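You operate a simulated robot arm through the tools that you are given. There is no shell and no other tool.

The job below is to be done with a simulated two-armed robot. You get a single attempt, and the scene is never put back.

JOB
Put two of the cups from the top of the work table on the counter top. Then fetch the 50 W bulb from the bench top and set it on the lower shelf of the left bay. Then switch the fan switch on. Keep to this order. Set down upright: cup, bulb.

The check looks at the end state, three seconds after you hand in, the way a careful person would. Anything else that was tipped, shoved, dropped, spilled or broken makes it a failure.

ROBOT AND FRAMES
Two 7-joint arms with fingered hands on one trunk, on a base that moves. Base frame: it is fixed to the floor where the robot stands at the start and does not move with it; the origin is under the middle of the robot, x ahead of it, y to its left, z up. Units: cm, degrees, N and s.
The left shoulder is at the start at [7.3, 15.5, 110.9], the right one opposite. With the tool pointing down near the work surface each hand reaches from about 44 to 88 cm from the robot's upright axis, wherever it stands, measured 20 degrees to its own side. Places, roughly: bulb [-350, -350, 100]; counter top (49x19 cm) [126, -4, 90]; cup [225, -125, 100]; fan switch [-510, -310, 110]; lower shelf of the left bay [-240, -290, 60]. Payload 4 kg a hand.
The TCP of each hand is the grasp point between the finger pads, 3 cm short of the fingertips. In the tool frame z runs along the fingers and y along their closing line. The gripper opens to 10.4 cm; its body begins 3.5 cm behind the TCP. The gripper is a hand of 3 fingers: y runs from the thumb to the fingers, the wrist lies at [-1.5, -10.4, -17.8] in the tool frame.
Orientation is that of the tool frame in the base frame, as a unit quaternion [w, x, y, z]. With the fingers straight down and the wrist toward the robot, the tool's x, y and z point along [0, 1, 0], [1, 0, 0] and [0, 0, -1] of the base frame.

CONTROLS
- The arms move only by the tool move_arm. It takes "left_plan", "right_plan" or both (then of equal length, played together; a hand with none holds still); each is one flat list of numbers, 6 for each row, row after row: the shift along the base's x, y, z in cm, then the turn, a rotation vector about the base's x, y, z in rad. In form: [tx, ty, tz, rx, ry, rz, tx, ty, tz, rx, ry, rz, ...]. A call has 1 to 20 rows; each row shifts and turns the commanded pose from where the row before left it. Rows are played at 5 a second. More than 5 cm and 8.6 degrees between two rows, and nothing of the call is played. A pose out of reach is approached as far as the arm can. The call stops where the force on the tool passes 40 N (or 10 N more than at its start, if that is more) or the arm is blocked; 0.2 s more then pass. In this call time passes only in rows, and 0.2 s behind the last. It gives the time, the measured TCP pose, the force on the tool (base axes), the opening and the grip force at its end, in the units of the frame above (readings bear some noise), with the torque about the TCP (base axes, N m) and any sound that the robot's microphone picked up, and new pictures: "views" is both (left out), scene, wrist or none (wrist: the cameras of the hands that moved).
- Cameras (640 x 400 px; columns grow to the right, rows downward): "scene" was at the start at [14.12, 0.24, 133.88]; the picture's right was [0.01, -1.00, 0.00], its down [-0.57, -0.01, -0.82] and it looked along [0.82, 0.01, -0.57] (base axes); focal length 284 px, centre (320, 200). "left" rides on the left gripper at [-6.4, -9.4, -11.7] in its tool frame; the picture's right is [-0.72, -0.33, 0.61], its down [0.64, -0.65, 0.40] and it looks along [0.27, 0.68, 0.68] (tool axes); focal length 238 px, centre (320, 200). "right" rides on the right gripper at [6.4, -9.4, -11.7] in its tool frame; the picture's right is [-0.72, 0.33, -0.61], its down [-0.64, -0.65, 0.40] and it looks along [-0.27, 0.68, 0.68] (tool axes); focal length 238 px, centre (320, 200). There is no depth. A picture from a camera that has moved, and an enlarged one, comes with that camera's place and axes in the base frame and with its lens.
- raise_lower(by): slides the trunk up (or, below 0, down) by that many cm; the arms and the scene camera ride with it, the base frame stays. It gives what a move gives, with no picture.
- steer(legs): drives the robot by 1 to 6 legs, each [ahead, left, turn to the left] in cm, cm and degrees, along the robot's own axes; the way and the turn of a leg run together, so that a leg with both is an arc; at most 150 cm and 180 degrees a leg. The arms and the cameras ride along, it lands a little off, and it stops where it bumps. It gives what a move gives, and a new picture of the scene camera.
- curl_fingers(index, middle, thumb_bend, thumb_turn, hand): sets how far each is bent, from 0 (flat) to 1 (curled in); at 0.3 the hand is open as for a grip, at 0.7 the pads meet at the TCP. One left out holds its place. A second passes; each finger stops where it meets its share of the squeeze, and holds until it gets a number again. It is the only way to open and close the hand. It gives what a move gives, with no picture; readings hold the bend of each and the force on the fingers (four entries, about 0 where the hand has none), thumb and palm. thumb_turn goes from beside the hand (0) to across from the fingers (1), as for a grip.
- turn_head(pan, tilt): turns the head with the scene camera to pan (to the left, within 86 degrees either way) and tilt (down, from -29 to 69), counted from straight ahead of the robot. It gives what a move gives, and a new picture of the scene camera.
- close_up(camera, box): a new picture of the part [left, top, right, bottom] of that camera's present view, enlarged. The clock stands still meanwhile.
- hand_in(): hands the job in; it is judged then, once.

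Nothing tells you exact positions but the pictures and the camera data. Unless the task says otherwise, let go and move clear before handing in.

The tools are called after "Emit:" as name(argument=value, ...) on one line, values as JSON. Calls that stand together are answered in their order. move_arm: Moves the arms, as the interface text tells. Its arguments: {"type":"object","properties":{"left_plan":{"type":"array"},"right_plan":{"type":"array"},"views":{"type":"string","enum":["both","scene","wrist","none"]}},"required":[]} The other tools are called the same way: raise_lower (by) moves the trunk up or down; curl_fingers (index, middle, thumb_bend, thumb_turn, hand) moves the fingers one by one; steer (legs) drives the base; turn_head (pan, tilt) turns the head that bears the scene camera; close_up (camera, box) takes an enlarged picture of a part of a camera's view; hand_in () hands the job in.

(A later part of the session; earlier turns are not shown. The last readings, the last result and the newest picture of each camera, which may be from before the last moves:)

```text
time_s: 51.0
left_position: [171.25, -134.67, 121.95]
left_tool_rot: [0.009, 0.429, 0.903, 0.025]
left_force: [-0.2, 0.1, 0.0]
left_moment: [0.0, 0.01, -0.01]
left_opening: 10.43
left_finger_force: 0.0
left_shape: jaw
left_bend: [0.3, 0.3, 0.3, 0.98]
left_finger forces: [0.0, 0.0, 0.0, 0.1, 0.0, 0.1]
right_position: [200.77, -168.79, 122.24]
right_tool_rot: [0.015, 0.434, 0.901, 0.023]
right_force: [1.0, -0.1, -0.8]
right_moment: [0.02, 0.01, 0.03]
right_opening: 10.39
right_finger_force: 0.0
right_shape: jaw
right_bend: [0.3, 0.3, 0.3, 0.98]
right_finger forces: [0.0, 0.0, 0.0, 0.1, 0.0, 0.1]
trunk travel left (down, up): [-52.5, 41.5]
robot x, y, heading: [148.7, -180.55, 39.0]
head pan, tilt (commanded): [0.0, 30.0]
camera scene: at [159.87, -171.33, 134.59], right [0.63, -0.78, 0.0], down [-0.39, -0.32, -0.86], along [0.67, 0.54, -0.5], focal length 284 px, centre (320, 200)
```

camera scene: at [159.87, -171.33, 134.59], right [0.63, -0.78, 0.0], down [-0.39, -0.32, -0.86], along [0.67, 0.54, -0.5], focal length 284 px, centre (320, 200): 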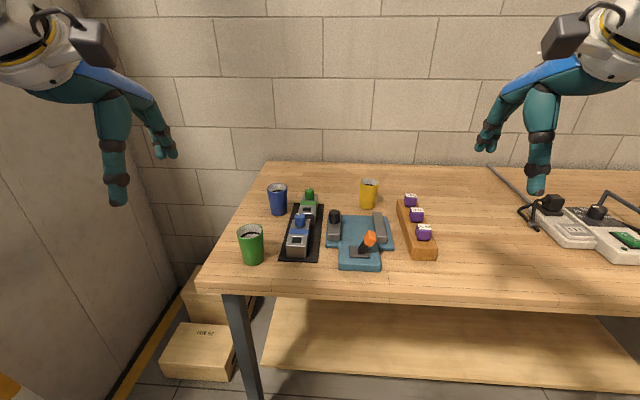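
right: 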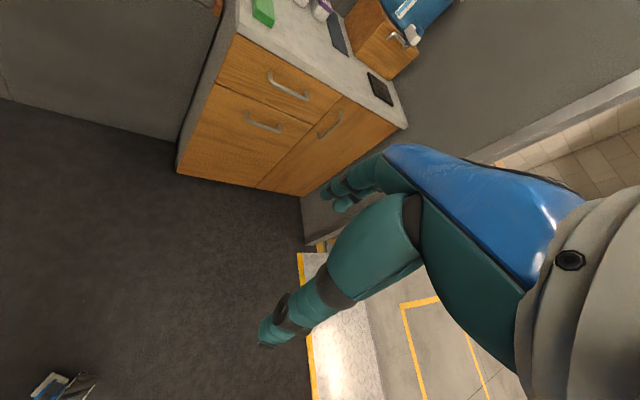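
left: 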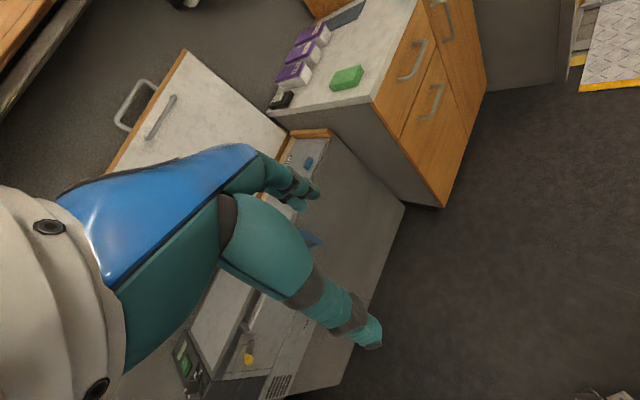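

Three cups are on the near left part of the table: green in front, blue behind it and yellow in the middle. I'll enlarge them to measure them and see whether they hold anything.

Emit:
close_up(camera="scene", box=[220, 160, 420, 285])

Emit:
close_up(camera="scene", box=[230, 170, 310, 220])

Emit:
close_up(camera="scene", box=[220, 220, 300, 270])

Emit:
close_up(camera="scene", box=[330, 170, 410, 220])

```text
3.20 times, centred on (320, 222) of scene
camera zoom: at [159.87, -171.33, 134.59], right [0.63, -0.78, 0.0], down [-0.39, -0.32, -0.86], along [0.67, 0.54, -0.5], focal length 908 px, centre (320, 128)
```

zoom: 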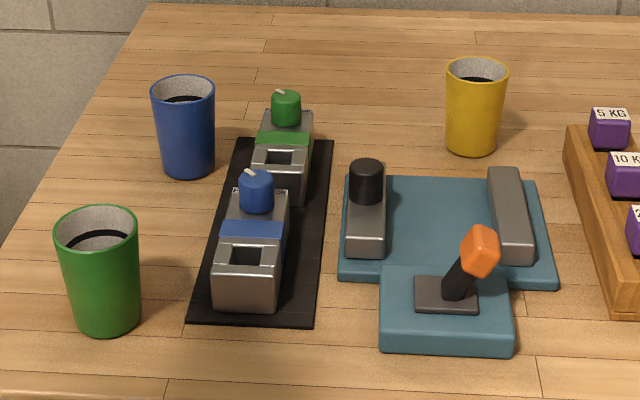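

```text
8.00 times, centred on (270, 195) of scene
camera zoom: at [159.87, -171.33, 134.59], right [0.63, -0.78, 0.0], down [-0.39, -0.32, -0.86], along [0.67, 0.54, -0.5], focal length 2271 px, centre (720, 240)
```

zoom: 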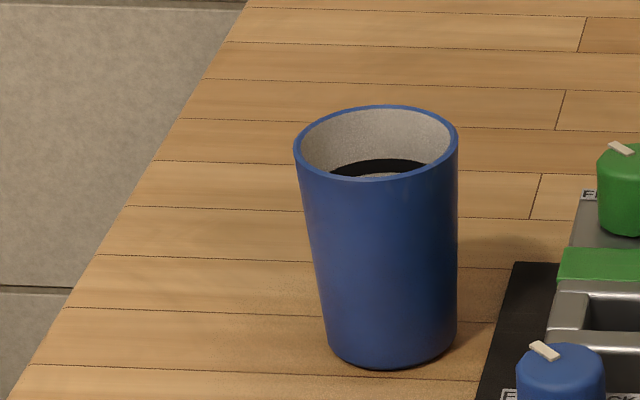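

```text
8.00 times, centred on (260, 245) of scene
camera zoom: at [159.87, -171.33, 134.59], right [0.63, -0.78, 0.0], down [-0.39, -0.32, -0.86], along [0.67, 0.54, -0.5], focal length 2271 px, centre (800, -160)
```

zoom: 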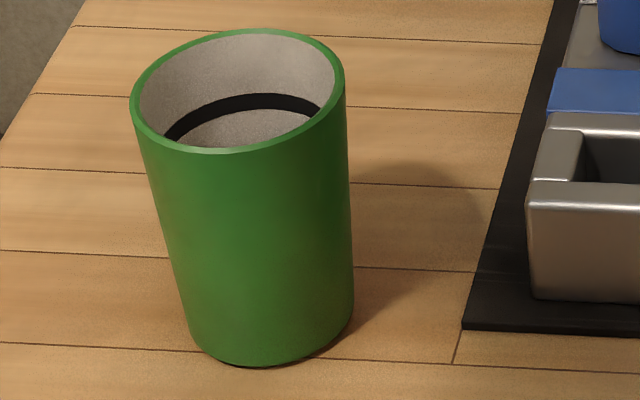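

```text
8.00 times, centred on (370, 195) of scene
camera zoom: at [159.87, -171.33, 134.59], right [0.63, -0.78, 0.0], down [-0.39, -0.32, -0.86], along [0.67, 0.54, -0.5], focal length 2271 px, centre (-80, 240)
```

zoom: 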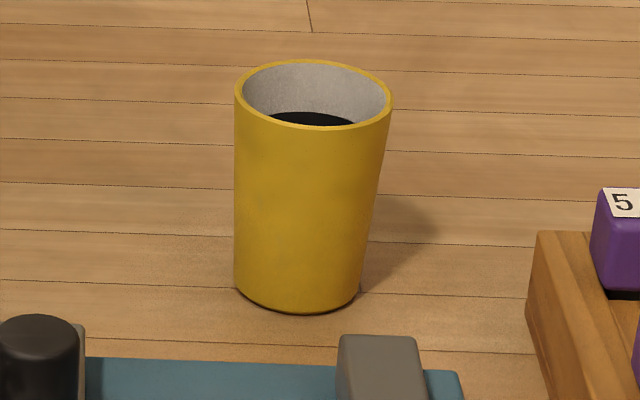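

The cups are about 6.3 cm across and 8.6 cm tall on a table at z ≈ 86. Green is about 69 cm ahead and 17 cm left of the robot, and yellow about 95 cm ahead and 16 cm right. I'll take green with the left hand and yellow with the right, so I'm moving 19 cm closer.

Emit:
steer(legs=[[19, 0, 0]])

Emit:
turn_head(pan=0, tilt=40)

```text
time_s: 52.5
left_position: [185.74, -123.15, 121.98]
left_tool_rot: [0.01, 0.429, 0.903, 0.026]
left_force: [-0.3, -0.1, 0.5]
left_moment: [0.0, -0.01, -0.03]
left_opening: 10.4
left_finger_force: 0.1
left_shape: jaw
left_bend: [0.3, 0.3, 0.3, 0.98]
left_finger forces: [0.0, 0.1, 0.0, 0.1, 0.0, 0.1]
right_position: [215.1, -157.2, 122.44]
right_tool_rot: [0.016, 0.434, 0.9, 0.024]
right_force: [0.3, -0.7, 0.2]
right_moment: [0.0, -0.02, 0.02]
right_opening: 10.38
right_finger_force: 0.1
right_shape: jaw
right_bend: [0.3, 0.3, 0.3, 0.98]
right_finger forces: [0.0, 0.0, 0.0, 0.1, 0.0, 0.0]
trunk travel left (down, up): [-52.5, 41.5]
robot x, y, heading: [163.36, -168.56, 39.0]
head pan, tilt (commanded): [0.0, 30.0]
camera scene: at [174.18, -159.75, 134.64], right [0.63, -0.78, 0.0], down [-0.39, -0.31, -0.87], along [0.67, 0.55, -0.5], focal length 284 px, centre (320, 200)
```

scene: 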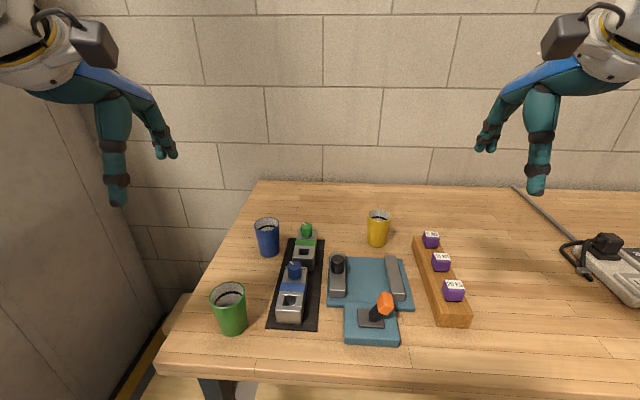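

```text
time_s: 53.2
left_position: [185.91, -123.02, 121.88]
left_tool_rot: [0.01, 0.429, 0.903, 0.026]
left_force: [0.3, 0.8, -0.2]
left_moment: [-0.01, 0.02, -0.02]
left_opening: 10.39
left_finger_force: 0.0
left_shape: jaw
left_bend: [0.3, 0.3, 0.3, 0.98]
left_finger forces: [0.0, 0.0, 0.0, 0.0, 0.0, 0.0]
right_position: [215.29, -157.09, 122.33]
right_tool_rot: [0.015, 0.435, 0.9, 0.022]
right_force: [0.4, 0.5, 0.6]
right_moment: [0.02, -0.02, -0.01]
right_opening: 10.37
right_finger_force: 0.1
right_shape: jaw
right_bend: [0.3, 0.3, 0.3, 0.98]
right_finger forces: [0.1, 0.0, 0.1, 0.0, 0.0, 0.0]
trunk travel left (down, up): [-52.5, 41.5]
robot x, y, heading: [163.3, -168.64, 39.1]
head pan, tilt (commanded): [0.0, 40.0]
camera scene: at [174.08, -159.84, 133.06], right [0.63, -0.78, 0.0], down [-0.5, -0.41, -0.76], along [0.59, 0.48, -0.64], focal length 284 px, centre (320, 200)
```

scene: 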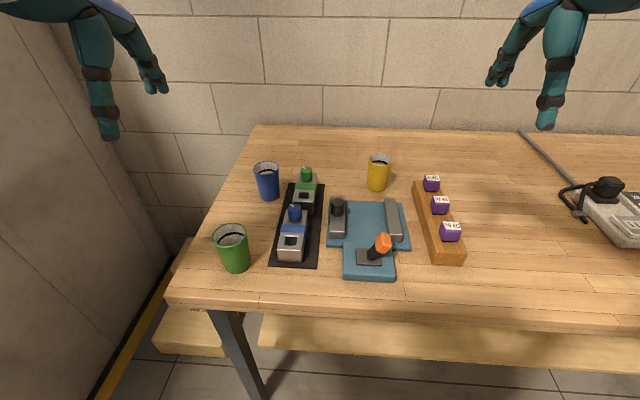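

The drive went as expected. I'll enlarge the green and yellow cups again to pin down their positions from this second viewpoint.

Emit:
close_up(camera="scene", box=[195, 215, 275, 265])

Emit:
close_up(camera="scene", box=[340, 145, 420, 195])

```text
8.00 times, centred on (235, 240) of scene
camera zoom: at [174.08, -159.84, 133.06], right [0.63, -0.78, 0.0], down [-0.5, -0.41, -0.76], along [0.59, 0.48, -0.64], focal length 2271 px, centre (1000, -120)
```

zoom: 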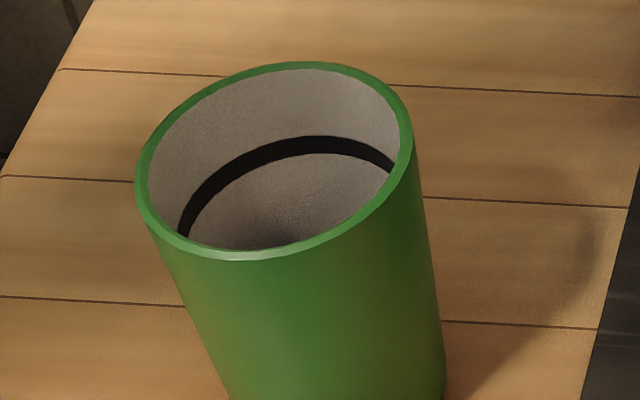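

```text
8.00 times, centred on (380, 170) of scene
camera zoom: at [174.08, -159.84, 133.06], right [0.63, -0.78, 0.0], down [-0.5, -0.41, -0.76], along [0.59, 0.48, -0.64], focal length 2271 px, centre (-160, 440)
```

zoom: 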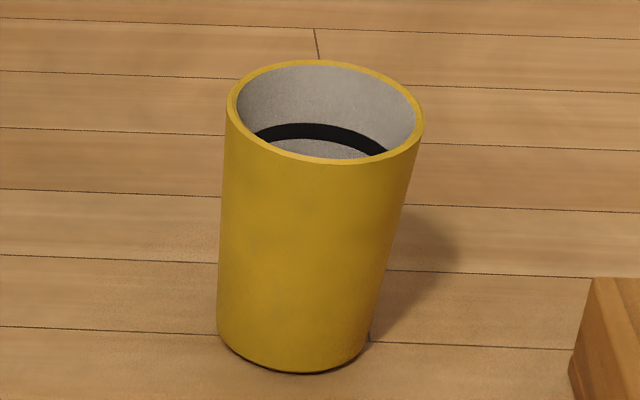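

The two views agree: the rims are at z ≈ 95.5 and the table at 87, with green at (190.9, -125.2) and yellow at (230.5, -133.5). I'll bring both hands above their cups with the fingers well clear, and level them.

Emit:
move_arm(left_plan=[0.63, -0.275, -1.5, -0.005, 0.005, 0, 0.63, -0.275, -1.5, -0.005, 0.005, 0, 0.63, -0.275, -1.5, -0.005, 0.005, 0, 0.63, -0.275, -1.5, -0.005, 0.005, 0, 0.63, -0.275, -1.5, -0.005, 0.005, 0, 0.63, -0.275, -1.5, -0.005, 0.005, 0, 0.63, -0.275, -1.5, -0.005, 0.005, 0, 0.63, -0.275, -1.5, -0.005, 0.005, 0], right_plan=[1.9, 2.95, -1.5, -0.0035, 0.006, 0.001, 1.9, 2.95, -1.5, -0.0035, 0.006, 0.001, 1.9, 2.95, -1.5, -0.0035, 0.006, 0.001, 1.9, 2.95, -1.5, -0.0035, 0.006, 0.001, 1.9, 2.95, -1.5, -0.0035, 0.006, 0.001, 1.9, 2.95, -1.5, -0.0035, 0.006, 0.001, 1.9, 2.95, -1.5, -0.0035, 0.006, 0.001, 1.9, 2.95, -1.5, -0.0035, 0.006, 0.001])

```text
time_s: 55.0
left_position: [190.56, -125.13, 109.75]
left_tool_rot: [0.001, 0.43, 0.903, -0.003]
left_force: [-0.2, -0.2, 0.3]
left_moment: [-0.01, 0.01, 0.0]
left_opening: 10.39
left_finger_force: 0.1
left_shape: jaw
left_bend: [0.3, 0.3, 0.3, 0.98]
left_finger forces: [0.0, 0.1, 0.0, 0.0, 0.1, 0.0]
right_position: [230.7, -133.31, 110.1]
right_tool_rot: [0.002, 0.431, 0.902, -0.001]
right_force: [-0.3, 0.5, 0.4]
right_moment: [0.01, 0.01, -0.03]
right_opening: 10.38
right_finger_force: 0.1
right_shape: jaw
right_bend: [0.3, 0.3, 0.3, 0.98]
right_finger forces: [0.0, 0.0, 0.0, 0.1, 0.0, 0.0]
trunk travel left (down, up): [-52.5, 41.5]
robot x, y, heading: [163.25, -168.29, 39.0]
head pan, tilt (commanded): [0.0, 40.0]
camera scene: at [174.16, -159.53, 133.03], right [0.63, -0.78, 0.0], down [-0.5, -0.41, -0.76], along [0.59, 0.48, -0.65], focal length 284 px, centre (320, 200)
camera right: at [219.47, -134.29, 121.75], right [0.7, -0.35, 0.62], down [-0.1, -0.91, -0.4], along [0.7, 0.22, -0.68], focal length 238 px, centre (320, 200)
camera left: at [187.3, -136.05, 121.51], right [0.2, -0.77, -0.61], down [-0.91, 0.08, -0.4], along [0.36, 0.64, -0.68], focal length 238 px, centre (320, 200)
```

scene: 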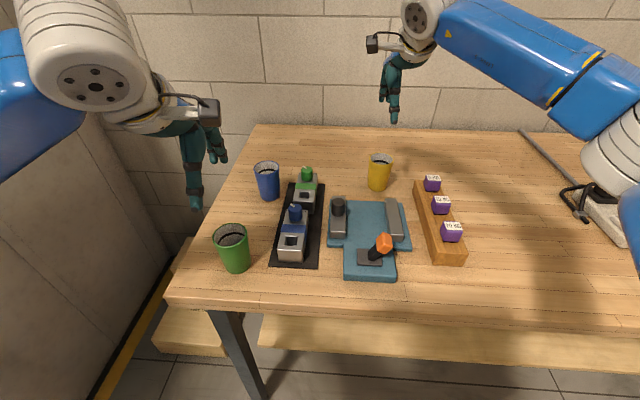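
right: 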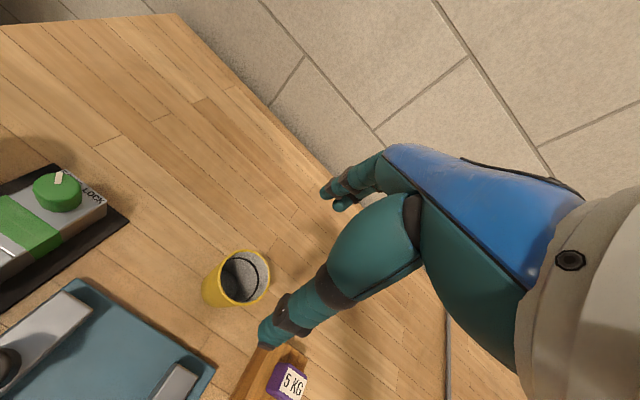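
left: 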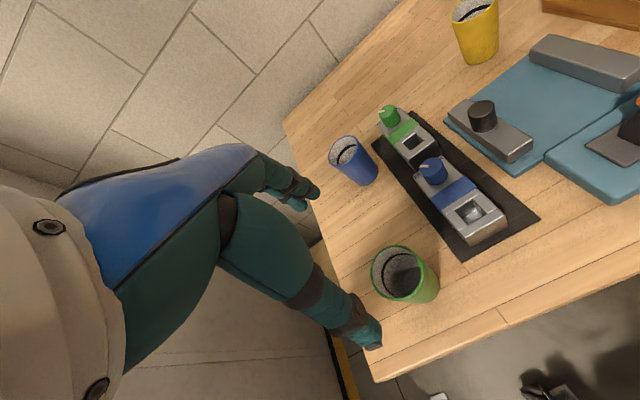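

Both wrist cameras show the cups centred below the hands within half a centimetre. I'll lower both hands straight down around the cups, to TCP z ≈ 93.5.

Emit:
move_arm(left_plan=[0.055, -0.02, -2.03, 0, 0, 0, 0.055, -0.02, -2.03, 0, 0, 0, 0.055, -0.02, -2.03, 0, 0, 0, 0.055, -0.02, -2.03, 0, 0, 0, 0.055, -0.02, -2.03, 0, 0, 0, 0.055, -0.02, -2.03, 0, 0, 0, 0.055, -0.02, -2.03, 0, 0, 0, 0.055, -0.02, -2.03, 0, 0, 0], right_plan=[0.0, -0.01, -2.07, 0, 0, 0, 0.0, -0.01, -2.07, 0, 0, 0, 0.0, -0.01, -2.07, 0, 0, 0, 0.0, -0.01, -2.07, 0, 0, 0, 0.0, -0.01, -2.07, 0, 0, 0, 0.0, -0.01, -2.07, 0, 0, 0, 0.0, -0.01, -2.07, 0, 0, 0, 0.0, -0.01, -2.07, 0, 0, 0])

```text
time_s: 56.8
left_position: [191.26, -125.43, 93.76]
left_tool_rot: [0.001, 0.43, 0.903, -0.002]
left_force: [0.4, -0.3, -0.8]
left_moment: [-0.01, -0.01, -0.04]
left_opening: 10.41
left_finger_force: 0.1
left_shape: jaw
left_bend: [0.3, 0.3, 0.3, 0.98]
left_finger forces: [0.1, 0.0, 0.0, 0.1, 0.0, 0.0]
right_position: [230.58, -133.37, 93.76]
right_tool_rot: [0.001, 0.431, 0.902, -0.001]
right_force: [-0.4, -1.4, 0.2]
right_moment: [-0.01, -0.01, -0.01]
right_opening: 10.42
right_finger_force: 0.0
right_shape: jaw
right_bend: [0.3, 0.3, 0.3, 0.98]
right_finger forces: [0.0, 0.0, 0.1, 0.1, 0.1, 0.1]
trunk travel left (down, up): [-52.5, 41.5]
robot x, y, heading: [163.38, -168.51, 39.1]
head pan, tilt (commanded): [0.0, 40.0]
camera scene: at [174.1, -159.72, 133.05], right [0.63, -0.78, 0.0], down [-0.5, -0.41, -0.76], along [0.59, 0.48, -0.65], focal length 284 px, centre (320, 200)
camera right: at [219.23, -134.32, 105.41], right [0.71, -0.35, 0.61], down [-0.11, -0.91, -0.4], along [0.7, 0.22, -0.68], focal length 238 px, centre (320, 200)
camera left: at [188.04, -136.26, 105.42], right [0.2, -0.77, -0.61], down [-0.91, 0.08, -0.4], along [0.36, 0.64, -0.68], focal length 238 px, centre (320, 200)
```

scene: 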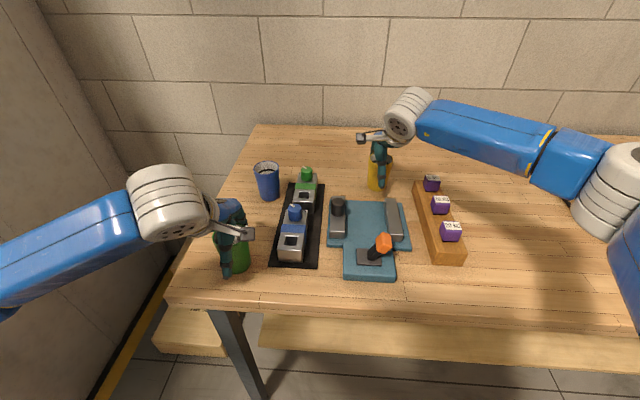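
right: 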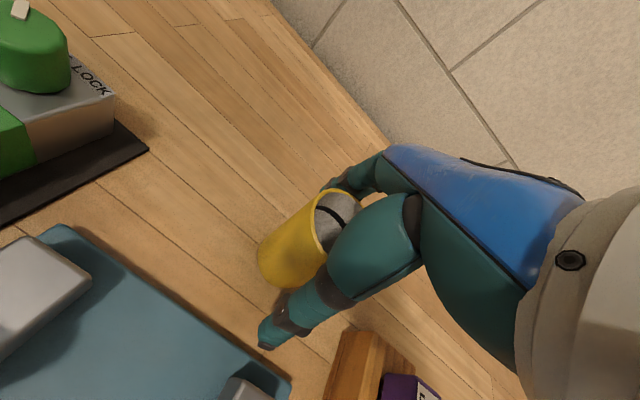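
left: 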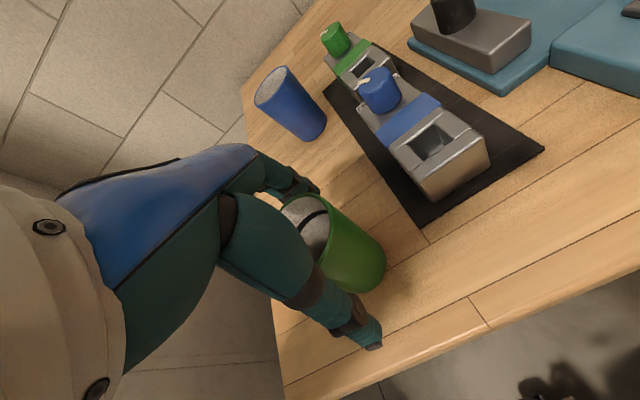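

Both hands straddle their cups without contact. I'll close the fingers of each hand.

Emit:
curl_fingers(hand="left", index=0.7, middle=0.7, thumb_bend=0.7)

Emit:
curl_fingers(hand="right", index=0.7, middle=0.7, thumb_bend=0.7)

```text
time_s: 57.8
left_position: [191.36, -125.39, 93.76]
left_tool_rot: [0.0, 0.429, 0.903, -0.002]
left_force: [0.3, 0.3, 0.5]
left_moment: [0.04, 0.0, 0.02]
left_opening: 4.59
left_finger_force: 19.0
left_shape: fingers
left_bend: [0.53, 0.54, 0.56, 0.96]
left_finger forces: [10.4, 9.0, 0.1, 0.1, 19.9, 0.1]
right_position: [230.49, -133.47, 93.88]
right_tool_rot: [0.001, 0.431, 0.902, 0.0]
right_force: [0.3, 0.6, 0.7]
right_moment: [0.02, -0.02, 0.02]
right_opening: 10.4
right_finger_force: 0.1
right_shape: jaw
right_bend: [0.3, 0.3, 0.3, 0.98]
right_finger forces: [0.1, 0.0, 0.1, 0.0, 0.0, 0.0]
trunk travel left (down, up): [-52.5, 41.5]
robot x, y, heading: [163.38, -168.55, 38.8]
head pan, tilt (commanded): [0.0, 40.0]
```

```text
time_s: 58.8
left_position: [191.37, -125.48, 93.73]
left_tool_rot: [0.0, 0.43, 0.903, -0.001]
left_force: [-0.2, 0.2, 1.1]
left_moment: [0.04, 0.04, 0.01]
left_opening: 4.6
left_finger_force: 19.3
left_shape: fingers
left_bend: [0.53, 0.54, 0.56, 0.96]
left_finger forces: [10.4, 8.9, 0.0, 0.0, 19.6, 0.1]
right_position: [230.5, -133.42, 93.73]
right_tool_rot: [0.001, 0.432, 0.902, 0.001]
right_force: [0.6, 0.3, 2.2]
right_moment: [0.01, -0.09, 0.03]
right_opening: 4.51
right_finger_force: 19.8
right_shape: fingers
right_bend: [0.53, 0.54, 0.56, 0.96]
right_finger forces: [10.6, 9.1, 0.0, 0.0, 19.8, 0.0]
trunk travel left (down, up): [-52.5, 41.5]
robot x, y, heading: [163.31, -168.4, 39.0]
head pan, tilt (commanded): [0.0, 40.0]
```

Both cups are gripped at about 19 N. I'll lift both slowly and check them.

Emit:
move_arm(left_plan=[0, 0, 1, 0, 0, 0, 0, 0, 2, 0, 0, 0, 0, 0, 2, 0, 0, 0, 0, 0, 2.5, 0, 0, 0, 0, 0, 2.5, 0, 0, 0, 0, 0, 2.5, 0, 0, 0, 0, 0, 2.5, 0, 0, 0, 0, 0, 2.5, 0, 0, 0, 0, 0, 2.5, 0, 0, 0, 0, 0, 2, 0, 0, 0], right_plan=[0, 0, 1, 0, 0, 0, 0, 0, 2, 0, 0, 0, 0, 0, 2, 0, 0, 0, 0, 0, 2.5, 0, 0, 0, 0, 0, 2.5, 0, 0, 0, 0, 0, 2.5, 0, 0, 0, 0, 0, 2.5, 0, 0, 0, 0, 0, 2.5, 0, 0, 0, 0, 0, 2.5, 0, 0, 0, 0, 0, 2, 0, 0, 0])

```text
time_s: 61.0
left_position: [191.13, -125.44, 115.96]
left_tool_rot: [0.0, 0.429, 0.903, -0.001]
left_force: [0.1, -0.3, -1.0]
left_moment: [-0.03, 0.0, -0.01]
left_opening: 4.55
left_finger_force: 18.4
left_shape: fingers
left_bend: [0.53, 0.54, 0.56, 0.96]
left_finger forces: [10.3, 8.7, 0.1, 0.0, 18.9, 0.1]
right_position: [230.66, -133.63, 116.1]
right_tool_rot: [0.002, 0.431, 0.902, 0.0]
right_force: [-0.3, -0.4, 0.0]
right_moment: [0.05, -0.02, -0.01]
right_opening: 4.5
right_finger_force: 18.3
right_shape: fingers
right_bend: [0.53, 0.54, 0.56, 0.96]
right_finger forces: [10.3, 8.4, 0.1, 0.1, 18.7, 0.0]
trunk travel left (down, up): [-52.5, 41.5]
robot x, y, heading: [163.13, -168.38, 38.9]
head pan, tilt (commanded): [0.0, 40.0]
camera scene: at [174.01, -159.81, 133.06], right [0.63, -0.78, 0.0], down [-0.5, -0.41, -0.76], along [0.59, 0.48, -0.64], focal length 284 px, centre (320, 200)
camera right: at [219.29, -134.6, 127.85], right [0.7, -0.35, 0.61], down [-0.1, -0.91, -0.4], along [0.7, 0.22, -0.68], focal length 238 px, centre (320, 200)
camera left: at [187.83, -136.31, 127.47], right [0.2, -0.77, -0.61], down [-0.91, 0.08, -0.4], along [0.36, 0.64, -0.68], focal length 238 px, centre (320, 200)
```

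scene: 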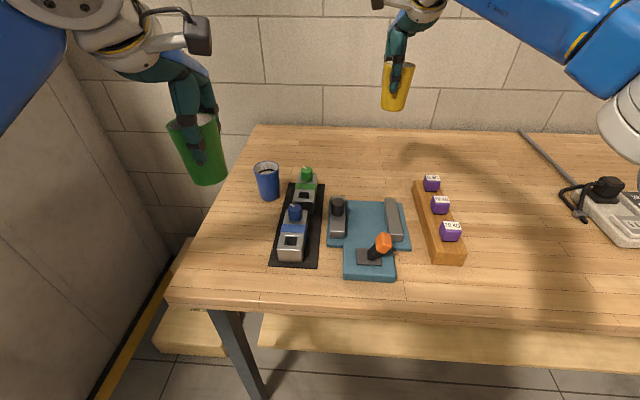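
right: 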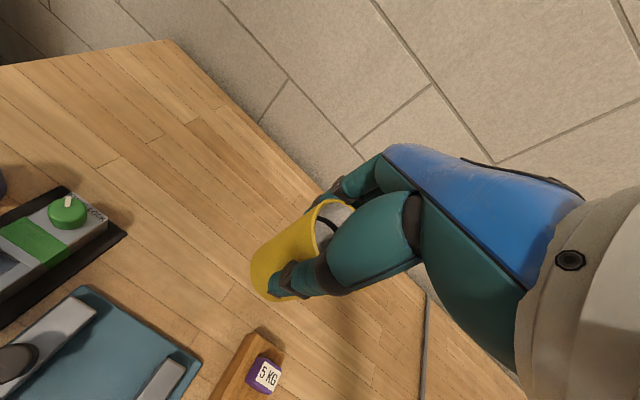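
left: 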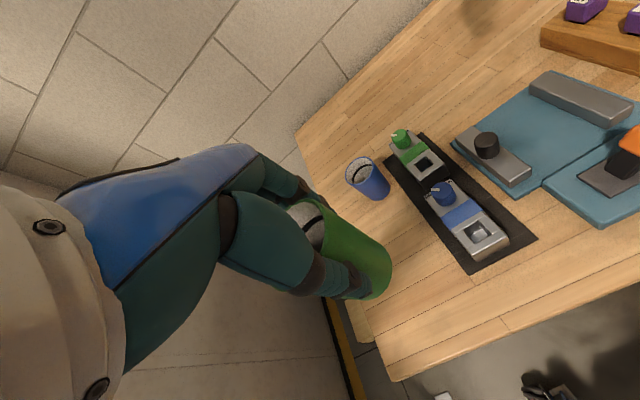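

Both cups are held upright, and the blue cup and everything else on the table are undisturbed. I'll draw the right hand in, back away from the table, and turn toward the doorway.

Emit:
move_arm(right_plan=[-3.42, -2.77, 0.4, 0, 0, 0, -3.42, -2.77, 0.4, 0, 0, 0, -3.42, -2.77, 0.4, 0, 0, 0, -3.42, -2.77, 0.4, 0, 0, 0, -3.42, -2.77, 0.4, 0, 0, 0], views="none")

Emit:
steer(legs=[[-20, 0, 0], [0, 0, 90]])

Emit:
turn_head(pan=0, tilt=35)

```text
time_s: 62.2
left_position: [191.12, -125.44, 115.86]
left_tool_rot: [0.001, 0.43, 0.903, -0.001]
left_force: [0.2, -0.1, -1.1]
left_moment: [-0.03, -0.03, 0.01]
left_opening: 4.56
left_finger_force: 18.8
left_shape: fingers
left_bend: [0.53, 0.54, 0.56, 0.96]
left_finger forces: [10.3, 8.7, 0.0, 0.0, 18.8, 0.0]
right_position: [213.36, -147.59, 117.91]
right_tool_rot: [0.0, 0.432, 0.902, 0.001]
right_force: [-1.6, -0.2, 0.7]
right_moment: [-0.03, -0.03, -0.01]
right_opening: 4.5
right_finger_force: 19.1
right_shape: fingers
right_bend: [0.53, 0.54, 0.56, 0.96]
right_finger forces: [10.2, 8.5, 0.0, 0.1, 18.6, 0.1]
trunk travel left (down, up): [-52.5, 41.5]
robot x, y, heading: [163.01, -168.66, 39.1]
head pan, tilt (commanded): [0.0, 40.0]
```

```text
time_s: 67.6
left_position: [105.4, -151.97, 115.77]
left_tool_rot: [0.001, -0.322, 0.947, -0.002]
left_force: [-0.1, -0.8, 0.2]
left_moment: [0.0, -0.01, -0.02]
left_opening: 4.52
left_finger_force: 18.6
left_shape: fingers
left_bend: [0.53, 0.55, 0.56, 0.96]
left_finger forces: [9.9, 8.7, 0.0, 0.1, 18.1, 0.1]
right_position: [128.06, -130.29, 117.69]
right_tool_rot: [-0.001, -0.32, 0.948, 0.0]
right_force: [0.2, -0.1, -0.4]
right_moment: [0.0, 0.02, -0.05]
right_opening: 4.45
right_finger_force: 17.7
right_shape: fingers
right_bend: [0.53, 0.54, 0.57, 0.96]
right_finger forces: [9.6, 8.3, 0.0, 0.0, 17.6, 0.1]
trunk travel left (down, up): [-52.5, 41.5]
robot x, y, heading: [147.64, -181.13, 127.2]
head pan, tilt (commanded): [0.0, 40.0]
camera scene: at [139.51, -169.94, 133.06], right [0.79, 0.61, 0.0], down [0.39, -0.51, -0.76], along [-0.47, 0.61, -0.64], focal length 284 px, centre (320, 200)
```

scene: 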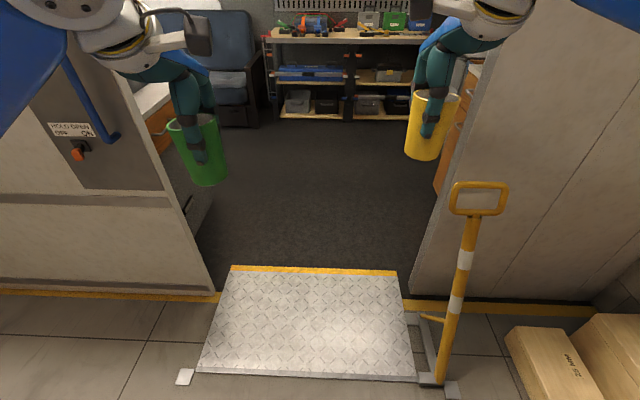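

```text
time_s: 68.2
left_position: [105.46, -152.24, 115.74]
left_tool_rot: [0.001, -0.323, 0.947, 0.0]
left_force: [-0.3, 0.6, -1.0]
left_moment: [0.0, -0.02, -0.01]
left_opening: 4.52
left_finger_force: 18.3
left_shape: fingers
left_bend: [0.53, 0.55, 0.56, 0.96]
left_finger forces: [10.1, 8.8, 0.1, 0.0, 18.2, 0.0]
right_position: [128.04, -130.43, 117.98]
right_tool_rot: [-0.001, -0.321, 0.947, 0.001]
right_force: [0.1, -0.6, -0.6]
right_moment: [-0.01, 0.03, 0.0]
right_opening: 4.42
right_finger_force: 18.3
right_shape: fingers
right_bend: [0.53, 0.54, 0.57, 0.96]
right_finger forces: [9.8, 8.3, 0.0, 0.0, 17.7, 0.0]
trunk travel left (down, up): [-52.5, 41.5]
robot x, y, heading: [148.19, -181.3, 127.6]
head pan, tilt (commanded): [0.0, 35.0]
camera scene: at [139.29, -169.71, 133.81], right [0.79, 0.61, 0.0], down [0.35, -0.46, -0.82], along [-0.5, 0.65, -0.58], focal length 284 px, centre (320, 200)
```

scene: 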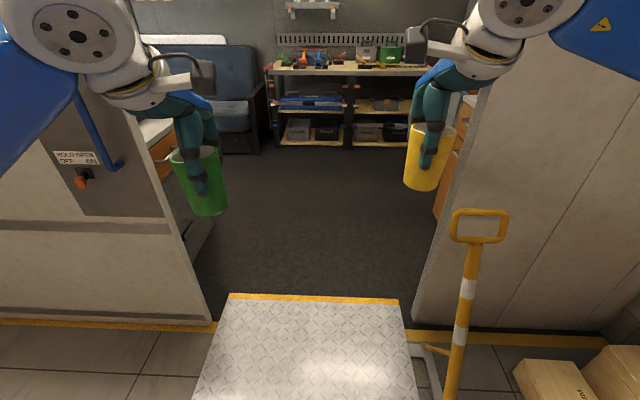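

I'm facing the doorway with both cups held and nothing tipped. I'll straighten the heading a little, stretch the arms forward to narrow the robot, and drive back through.

Emit:
steer(legs=[[0, 0, 1.5]])

Emit:
move_arm(left_plan=[-2.42, 2.99, 0, 0, 0, 0, -2.42, 2.99, 0, 0, 0, 0, -2.42, 2.99, 0, 0, 0, 0, -2.42, 2.99, 0, 0, 0, 0, -2.42, 2.99, 0, 0, 0, 0, -2.42, 2.99, 0, 0, 0, 0], right_plan=[-2.11, 2.6, 0, 0, 0, 0, -2.11, 2.6, 0, 0, 0, 0, -2.11, 2.6, 0, 0, 0, 0, -2.11, 2.6, 0, 0, 0, 0, -2.11, 2.6, 0, 0, 0, 0, -2.11, 2.6, 0, 0, 0, 0], views="scene")

```text
time_s: 69.0
left_position: [104.77, -153.28, 115.8]
left_tool_rot: [0.001, -0.334, 0.943, -0.001]
left_force: [-0.1, -0.5, -0.6]
left_moment: [-0.03, 0.0, -0.04]
left_opening: 4.51
left_finger_force: 17.5
left_shape: fingers
left_bend: [0.53, 0.55, 0.56, 0.96]
left_finger forces: [10.0, 8.7, 0.0, 0.0, 18.2, 0.0]
right_position: [126.78, -131.09, 117.84]
right_tool_rot: [0.0, -0.332, 0.943, 0.001]
right_force: [0.0, -0.4, -0.2]
right_moment: [0.03, -0.02, 0.01]
right_opening: 4.45
right_finger_force: 18.1
right_shape: fingers
right_bend: [0.53, 0.54, 0.57, 0.96]
right_finger forces: [9.5, 8.3, 0.0, 0.0, 17.6, 0.0]
trunk travel left (down, up): [-52.5, 41.5]
robot x, y, heading: [147.92, -180.71, 129.0]
head pan, tilt (commanded): [0.0, 35.0]
camera scene: at [139.02, -169.94, 133.81], right [0.78, 0.63, 0.0], down [0.36, -0.45, -0.82], along [-0.51, 0.64, -0.58], focal length 284 px, centre (320, 200)
```

scene: 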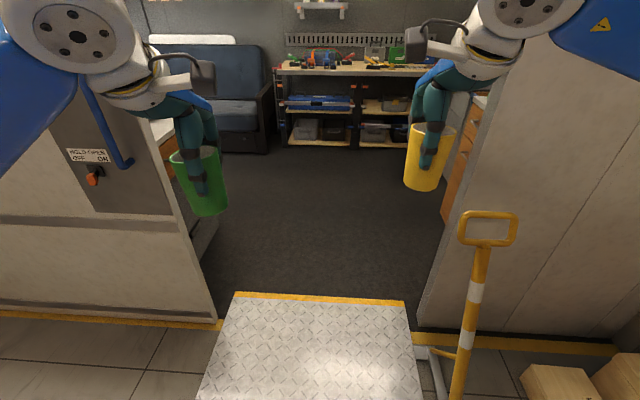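

```text
time_s: 70.4
left_position: [89.88, -135.23, 115.48]
left_tool_rot: [0.002, -0.335, 0.942, -0.001]
left_force: [-0.2, 0.2, -0.4]
left_moment: [0.01, 0.0, 0.0]
left_opening: 4.49
left_finger_force: 18.3
left_shape: fingers
left_bend: [0.53, 0.55, 0.56, 0.96]
left_finger forces: [9.7, 8.8, 0.0, 0.0, 17.9, 0.0]
right_position: [114.07, -115.53, 117.91]
right_tool_rot: [0.001, -0.333, 0.943, 0.001]
right_force: [-0.1, 0.8, -1.1]
right_moment: [-0.01, 0.01, 0.01]
right_opening: 4.42
right_finger_force: 17.9
right_shape: fingers
right_bend: [0.53, 0.54, 0.57, 0.96]
right_finger forces: [9.5, 8.3, 0.0, 0.0, 17.3, 0.0]
trunk travel left (down, up): [-52.5, 41.5]
robot x, y, heading: [147.9, -181.18, 129.2]
head pan, tilt (commanded): [0.0, 35.0]
camera scene: at [138.78, -169.66, 133.77], right [0.78, 0.63, 0.0], down [0.36, -0.45, -0.82], along [-0.51, 0.63, -0.58], focal length 284 px, centre (320, 200)
```

scene: 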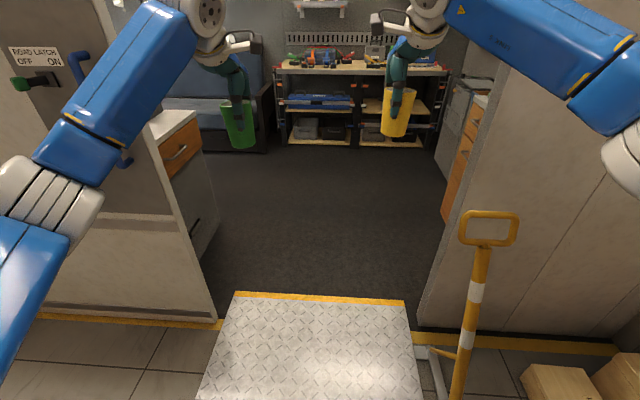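

The arms are narrow and the path is clear. I'll drive ahead in short legs onto and over the plate.

Emit:
steer(legs=[[40, 0, 0], [40, 0, 0]])

```text
time_s: 75.0
left_position: [40.31, -71.55, 116.25]
left_tool_rot: [-0.001, -0.33, 0.944, 0.0]
left_force: [0.5, -0.1, -0.2]
left_moment: [-0.06, 0.01, 0.04]
left_opening: 4.5
left_finger_force: 18.2
left_shape: fingers
left_bend: [0.53, 0.55, 0.56, 0.96]
left_finger forces: [9.8, 8.8, 0.0, 0.1, 18.0, 0.1]
right_position: [64.56, -52.0, 118.5]
right_tool_rot: [-0.002, -0.328, 0.945, 0.004]
right_force: [0.4, -0.2, 0.9]
right_moment: [0.01, 0.04, 0.02]
right_opening: 4.44
right_finger_force: 17.5
right_shape: fingers
right_bend: [0.53, 0.54, 0.57, 0.96]
right_finger forces: [9.4, 8.3, 0.0, 0.1, 17.4, 0.0]
trunk travel left (down, up): [-52.5, 41.5]
robot x, y, heading: [97.12, -118.0, 128.3]
head pan, tilt (commanded): [0.0, 35.0]
camera scene: at [88.79, -106.45, 134.55], right [0.78, 0.62, 0.0], down [0.35, -0.45, -0.82], along [-0.51, 0.64, -0.57], focal length 284 px, centre (320, 200)
```

scene: 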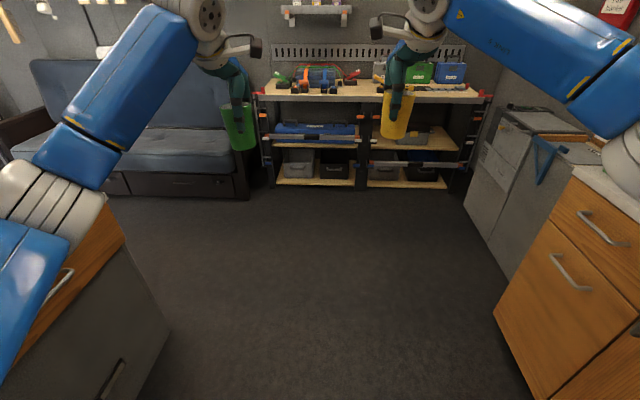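

I'm through the doorway, with the counter on the right. I'll drive on until I'm level with the free part of the counter.

Emit:
steer(legs=[[40, 0, 0], [27, 0, 0]])

Emit:
turn_head(pan=-75, tilt=35)

```text
time_s: 79.0
left_position: [-1.39, -19.15, 115.61]
left_tool_rot: [-0.002, -0.33, 0.944, 0.002]
left_force: [0.0, -0.8, -1.1]
left_moment: [-0.01, 0.01, -0.01]
left_opening: 4.49
left_finger_force: 18.4
left_shape: fingers
left_bend: [0.53, 0.55, 0.56, 0.96]
left_finger forces: [9.6, 8.8, 0.1, 0.1, 17.7, 0.1]
right_position: [22.89, 0.34, 117.91]
right_tool_rot: [-0.002, -0.328, 0.945, 0.002]
right_force: [-0.4, 0.1, -1.1]
right_moment: [0.01, 0.01, -0.02]
right_opening: 4.42
right_finger_force: 17.6
right_shape: fingers
right_bend: [0.53, 0.54, 0.57, 0.96]
right_finger forces: [9.4, 8.3, 0.0, 0.0, 17.3, 0.0]
trunk travel left (down, up): [-52.5, 41.5]
robot x, y, heading: [55.52, -65.33, 128.3]
head pan, tilt (commanded): [0.0, 35.0]
camera scene: at [47.03, -53.88, 133.83], right [0.78, 0.62, 0.0], down [0.36, -0.45, -0.82], along [-0.51, 0.64, -0.57], focal length 284 px, centre (320, 200)
```

scene: 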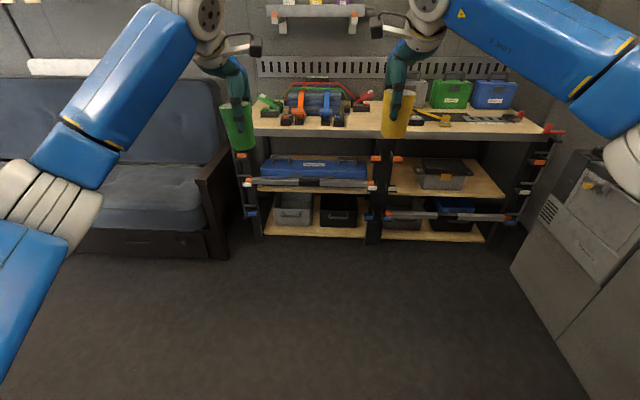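

```text
time_s: 80.5
left_position: [-1.51, -19.41, 115.58]
left_tool_rot: [0.0, -0.33, 0.944, 0.003]
left_force: [-0.5, -0.3, 0.3]
left_moment: [0.0, -0.05, 0.01]
left_opening: 4.48
left_finger_force: 18.5
left_shape: fingers
left_bend: [0.53, 0.55, 0.56, 0.96]
left_finger forces: [9.8, 8.9, 0.0, 0.1, 17.8, 0.0]
right_position: [22.73, 0.18, 117.95]
right_tool_rot: [-0.001, -0.328, 0.945, 0.003]
right_force: [-0.7, -0.5, -0.6]
right_moment: [0.04, -0.03, 0.01]
right_opening: 4.42
right_finger_force: 17.3
right_shape: fingers
right_bend: [0.53, 0.54, 0.57, 0.96]
right_finger forces: [9.4, 8.3, 0.1, 0.1, 17.3, 0.0]
trunk travel left (down, up): [-52.5, 41.5]
robot x, y, heading: [55.26, -65.11, 128.3]
head pan, tilt (commanded): [-75.0, 35.0]
camera scene: at [57.38, -53.7, 133.82], right [0.8, -0.6, 0.0], down [-0.34, -0.46, -0.82], along [0.49, 0.66, -0.57], focal length 284 px, centre (320, 200)
```

scene: 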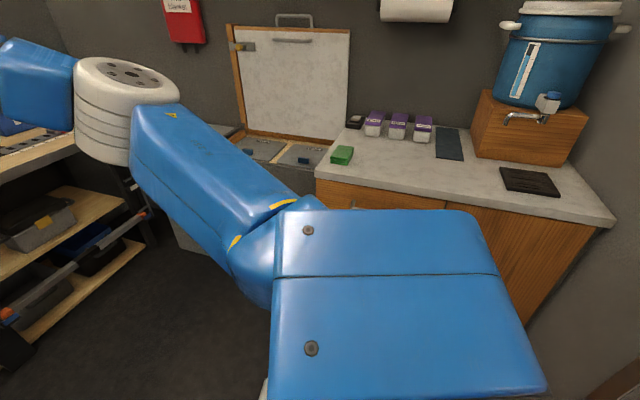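

Counter's in view on the right. I'll draw the hands back and turn right to face it.

Emit:
move_arm(left_plan=[2.73, -3.45, 0.4, 0, 0, 0, 2.73, -3.45, 0.4, 0, 0, 0, 2.73, -3.45, 0.4, 0, 0, 0, 2.73, -3.45, 0.4, 0, 0, 0, 2.73, -3.45, 0.4, 0, 0, 0], right_plan=[2.73, -3.45, 0, 0, 0, 0, 2.73, -3.45, 0, 0, 0, 0, 2.73, -3.45, 0, 0, 0, 0, 2.73, -3.45, 0, 0, 0, 0, 2.73, -3.45, 0, 0, 0, 0], views="none")

Emit:
steer(legs=[[0, 0, -89.5]])

Emit:
turn_head(pan=0, tilt=30)

```text
time_s: 81.7
left_position: [12.3, -37.12, 117.68]
left_tool_rot: [-0.001, -0.33, 0.944, 0.003]
left_force: [-0.1, -0.3, 0.1]
left_moment: [0.0, 0.01, 0.01]
left_opening: 4.5
left_finger_force: 18.5
left_shape: fingers
left_bend: [0.53, 0.55, 0.56, 0.96]
left_finger forces: [9.6, 8.9, 0.1, 0.1, 17.5, 0.0]
right_position: [36.75, -17.2, 118.45]
right_tool_rot: [-0.001, -0.327, 0.945, 0.005]
right_force: [0.4, -1.3, 0.2]
right_moment: [0.02, 0.01, -0.03]
right_opening: 4.44
right_finger_force: 17.1
right_shape: fingers
right_bend: [0.53, 0.54, 0.57, 0.96]
right_finger forces: [9.3, 8.3, 0.0, 0.0, 17.3, 0.0]
trunk travel left (down, up): [-52.5, 41.5]
robot x, y, heading: [55.41, -65.64, 128.5]
head pan, tilt (commanded): [-75.0, 35.0]
```

```text
time_s: 85.8
left_position: [82.6, -20.8, 117.6]
left_tool_rot: [0.003, 0.419, 0.908, 0.002]
left_force: [-0.9, 0.1, -0.3]
left_moment: [0.01, 0.02, -0.02]
left_opening: 4.43
left_finger_force: 17.3
left_shape: fingers
left_bend: [0.53, 0.55, 0.57, 0.96]
left_finger forces: [9.2, 8.8, 0.0, 0.0, 16.6, 0.1]
right_position: [103.15, -44.61, 118.2]
right_tool_rot: [0.001, 0.422, 0.906, 0.003]
right_force: [-0.1, -0.3, -1.6]
right_moment: [0.0, 0.05, -0.02]
right_opening: 4.38
right_finger_force: 16.3
right_shape: fingers
right_bend: [0.53, 0.55, 0.57, 0.96]
right_finger forces: [8.9, 8.1, 0.0, 0.0, 16.4, 0.1]
trunk travel left (down, up): [-52.5, 41.5]
robot x, y, heading: [55.43, -65.06, 40.3]
head pan, tilt (commanded): [-75.0, 35.0]
camera scene: at [66.79, -66.67, 133.83], right [-0.57, -0.82, 0.0], down [-0.47, 0.33, -0.82], along [0.67, -0.47, -0.57], focal length 284 px, centre (320, 200)
```

scene: 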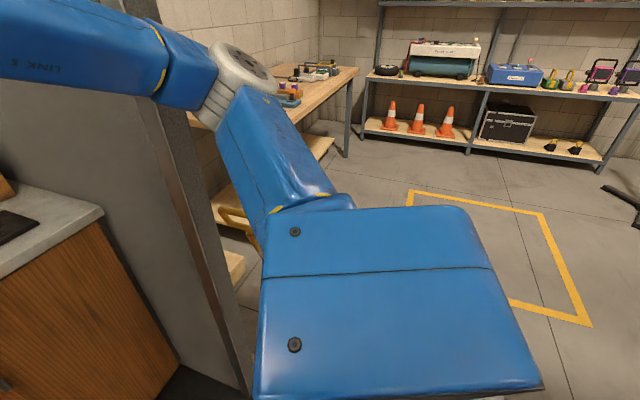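

```text
time_s: 87.3
left_position: [82.47, -20.97, 117.65]
left_tool_rot: [0.002, 0.42, 0.908, 0.002]
left_force: [0.2, 0.5, -0.1]
left_moment: [-0.01, 0.0, -0.01]
left_opening: 4.45
left_finger_force: 17.6
left_shape: fingers
left_bend: [0.53, 0.55, 0.57, 0.96]
left_finger forces: [9.1, 8.8, 0.0, 0.0, 16.7, 0.1]
right_position: [103.05, -44.8, 118.28]
right_tool_rot: [0.002, 0.421, 0.907, 0.004]
right_force: [-0.4, -0.2, -0.4]
right_moment: [0.02, 0.01, -0.03]
right_opening: 4.38
right_finger_force: 17.4
right_shape: fingers
right_bend: [0.53, 0.55, 0.57, 0.96]
right_finger forces: [8.9, 8.1, 0.1, 0.0, 16.6, 0.1]
trunk travel left (down, up): [-52.5, 41.5]
robot x, y, heading: [55.16, -65.64, 40.1]
head pan, tilt (commanded): [0.0, 30.0]
camera scene: at [66.48, -55.84, 134.59], right [0.65, -0.76, 0.0], down [-0.38, -0.32, -0.86], along [0.66, 0.56, -0.5], focal length 284 px, centre (320, 200)
```

scene: 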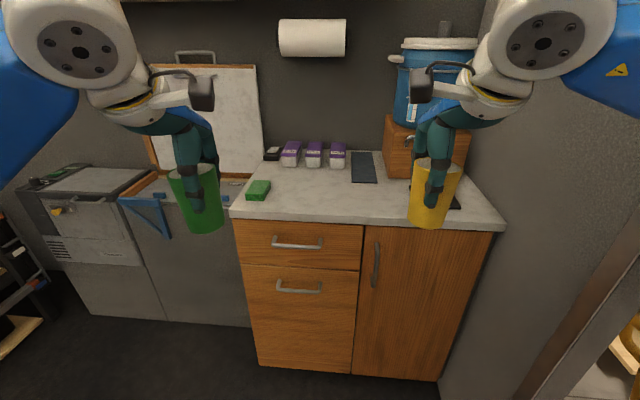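

The counter's clear strip runs along its front, between the green box on the left and the black mat on the right, about 90 cm ahead of the robot. I'll align and move 22 cm closer.

Emit:
steer(legs=[[0, 0, -3], [22, 4, 0]])

Emit:
turn_head(pan=0, tilt=40)

```text
time_s: 89.5
left_position: [99.97, -5.55, 117.79]
left_tool_rot: [0.001, 0.44, 0.898, 0.004]
left_force: [0.1, 0.0, 0.0]
left_moment: [0.05, 0.0, -0.02]
left_opening: 4.41
left_finger_force: 17.8
left_shape: fingers
left_bend: [0.53, 0.55, 0.57, 0.96]
left_finger forces: [9.2, 8.9, 0.0, 0.0, 16.7, 0.0]
right_position: [119.38, -30.22, 118.35]
right_tool_rot: [0.001, 0.442, 0.897, 0.005]
right_force: [0.0, 0.2, -1.1]
right_moment: [0.01, 0.01, -0.02]
right_opening: 4.38
right_finger_force: 16.9
right_shape: fingers
right_bend: [0.53, 0.55, 0.57, 0.96]
right_finger forces: [8.8, 8.1, 0.0, 0.0, 16.5, 0.1]
trunk travel left (down, up): [-52.5, 41.5]
robot x, y, heading: [70.98, -48.12, 38.1]
head pan, tilt (commanded): [0.0, 30.0]
camera scene: at [82.41, -39.72, 134.62], right [0.61, -0.79, 0.0], down [-0.4, -0.3, -0.87], along [0.68, 0.53, -0.5], focal length 284 px, centre (320, 200)
```

scene: 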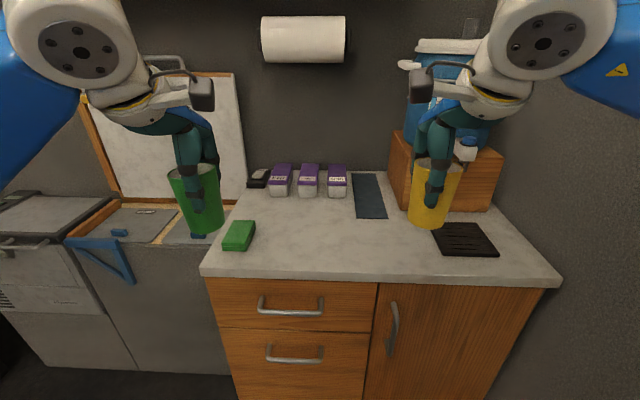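

```text
time_s: 90.2
left_position: [99.96, -5.19, 117.66]
left_tool_rot: [0.002, 0.44, 0.898, 0.004]
left_force: [-0.1, -0.6, -0.2]
left_moment: [0.01, 0.0, -0.02]
left_opening: 4.43
left_finger_force: 17.4
left_shape: fingers
left_bend: [0.53, 0.55, 0.57, 0.96]
left_finger forces: [9.2, 8.8, 0.0, 0.0, 16.7, 0.0]
right_position: [119.41, -30.05, 118.31]
right_tool_rot: [0.002, 0.442, 0.897, 0.005]
right_force: [1.0, -0.3, -1.3]
right_moment: [0.03, 0.02, 0.02]
right_opening: 4.37
right_finger_force: 16.8
right_shape: fingers
right_bend: [0.53, 0.55, 0.57, 0.96]
right_finger forces: [8.9, 8.1, 0.0, 0.0, 16.4, 0.0]
trunk travel left (down, up): [-52.5, 41.5]
robot x, y, heading: [71.04, -48.11, 37.8]
head pan, tilt (commanded): [0.0, 40.0]
camera scene: at [82.09, -39.72, 133.05], right [0.61, -0.79, 0.0], down [-0.51, -0.39, -0.76], along [0.6, 0.47, -0.64], focal length 284 px, centre (320, 200)
```

scene: 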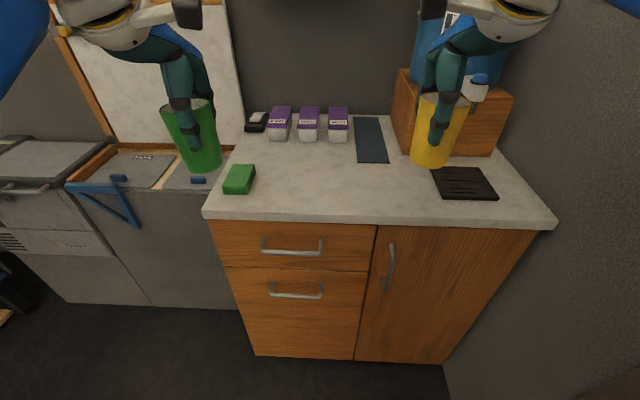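

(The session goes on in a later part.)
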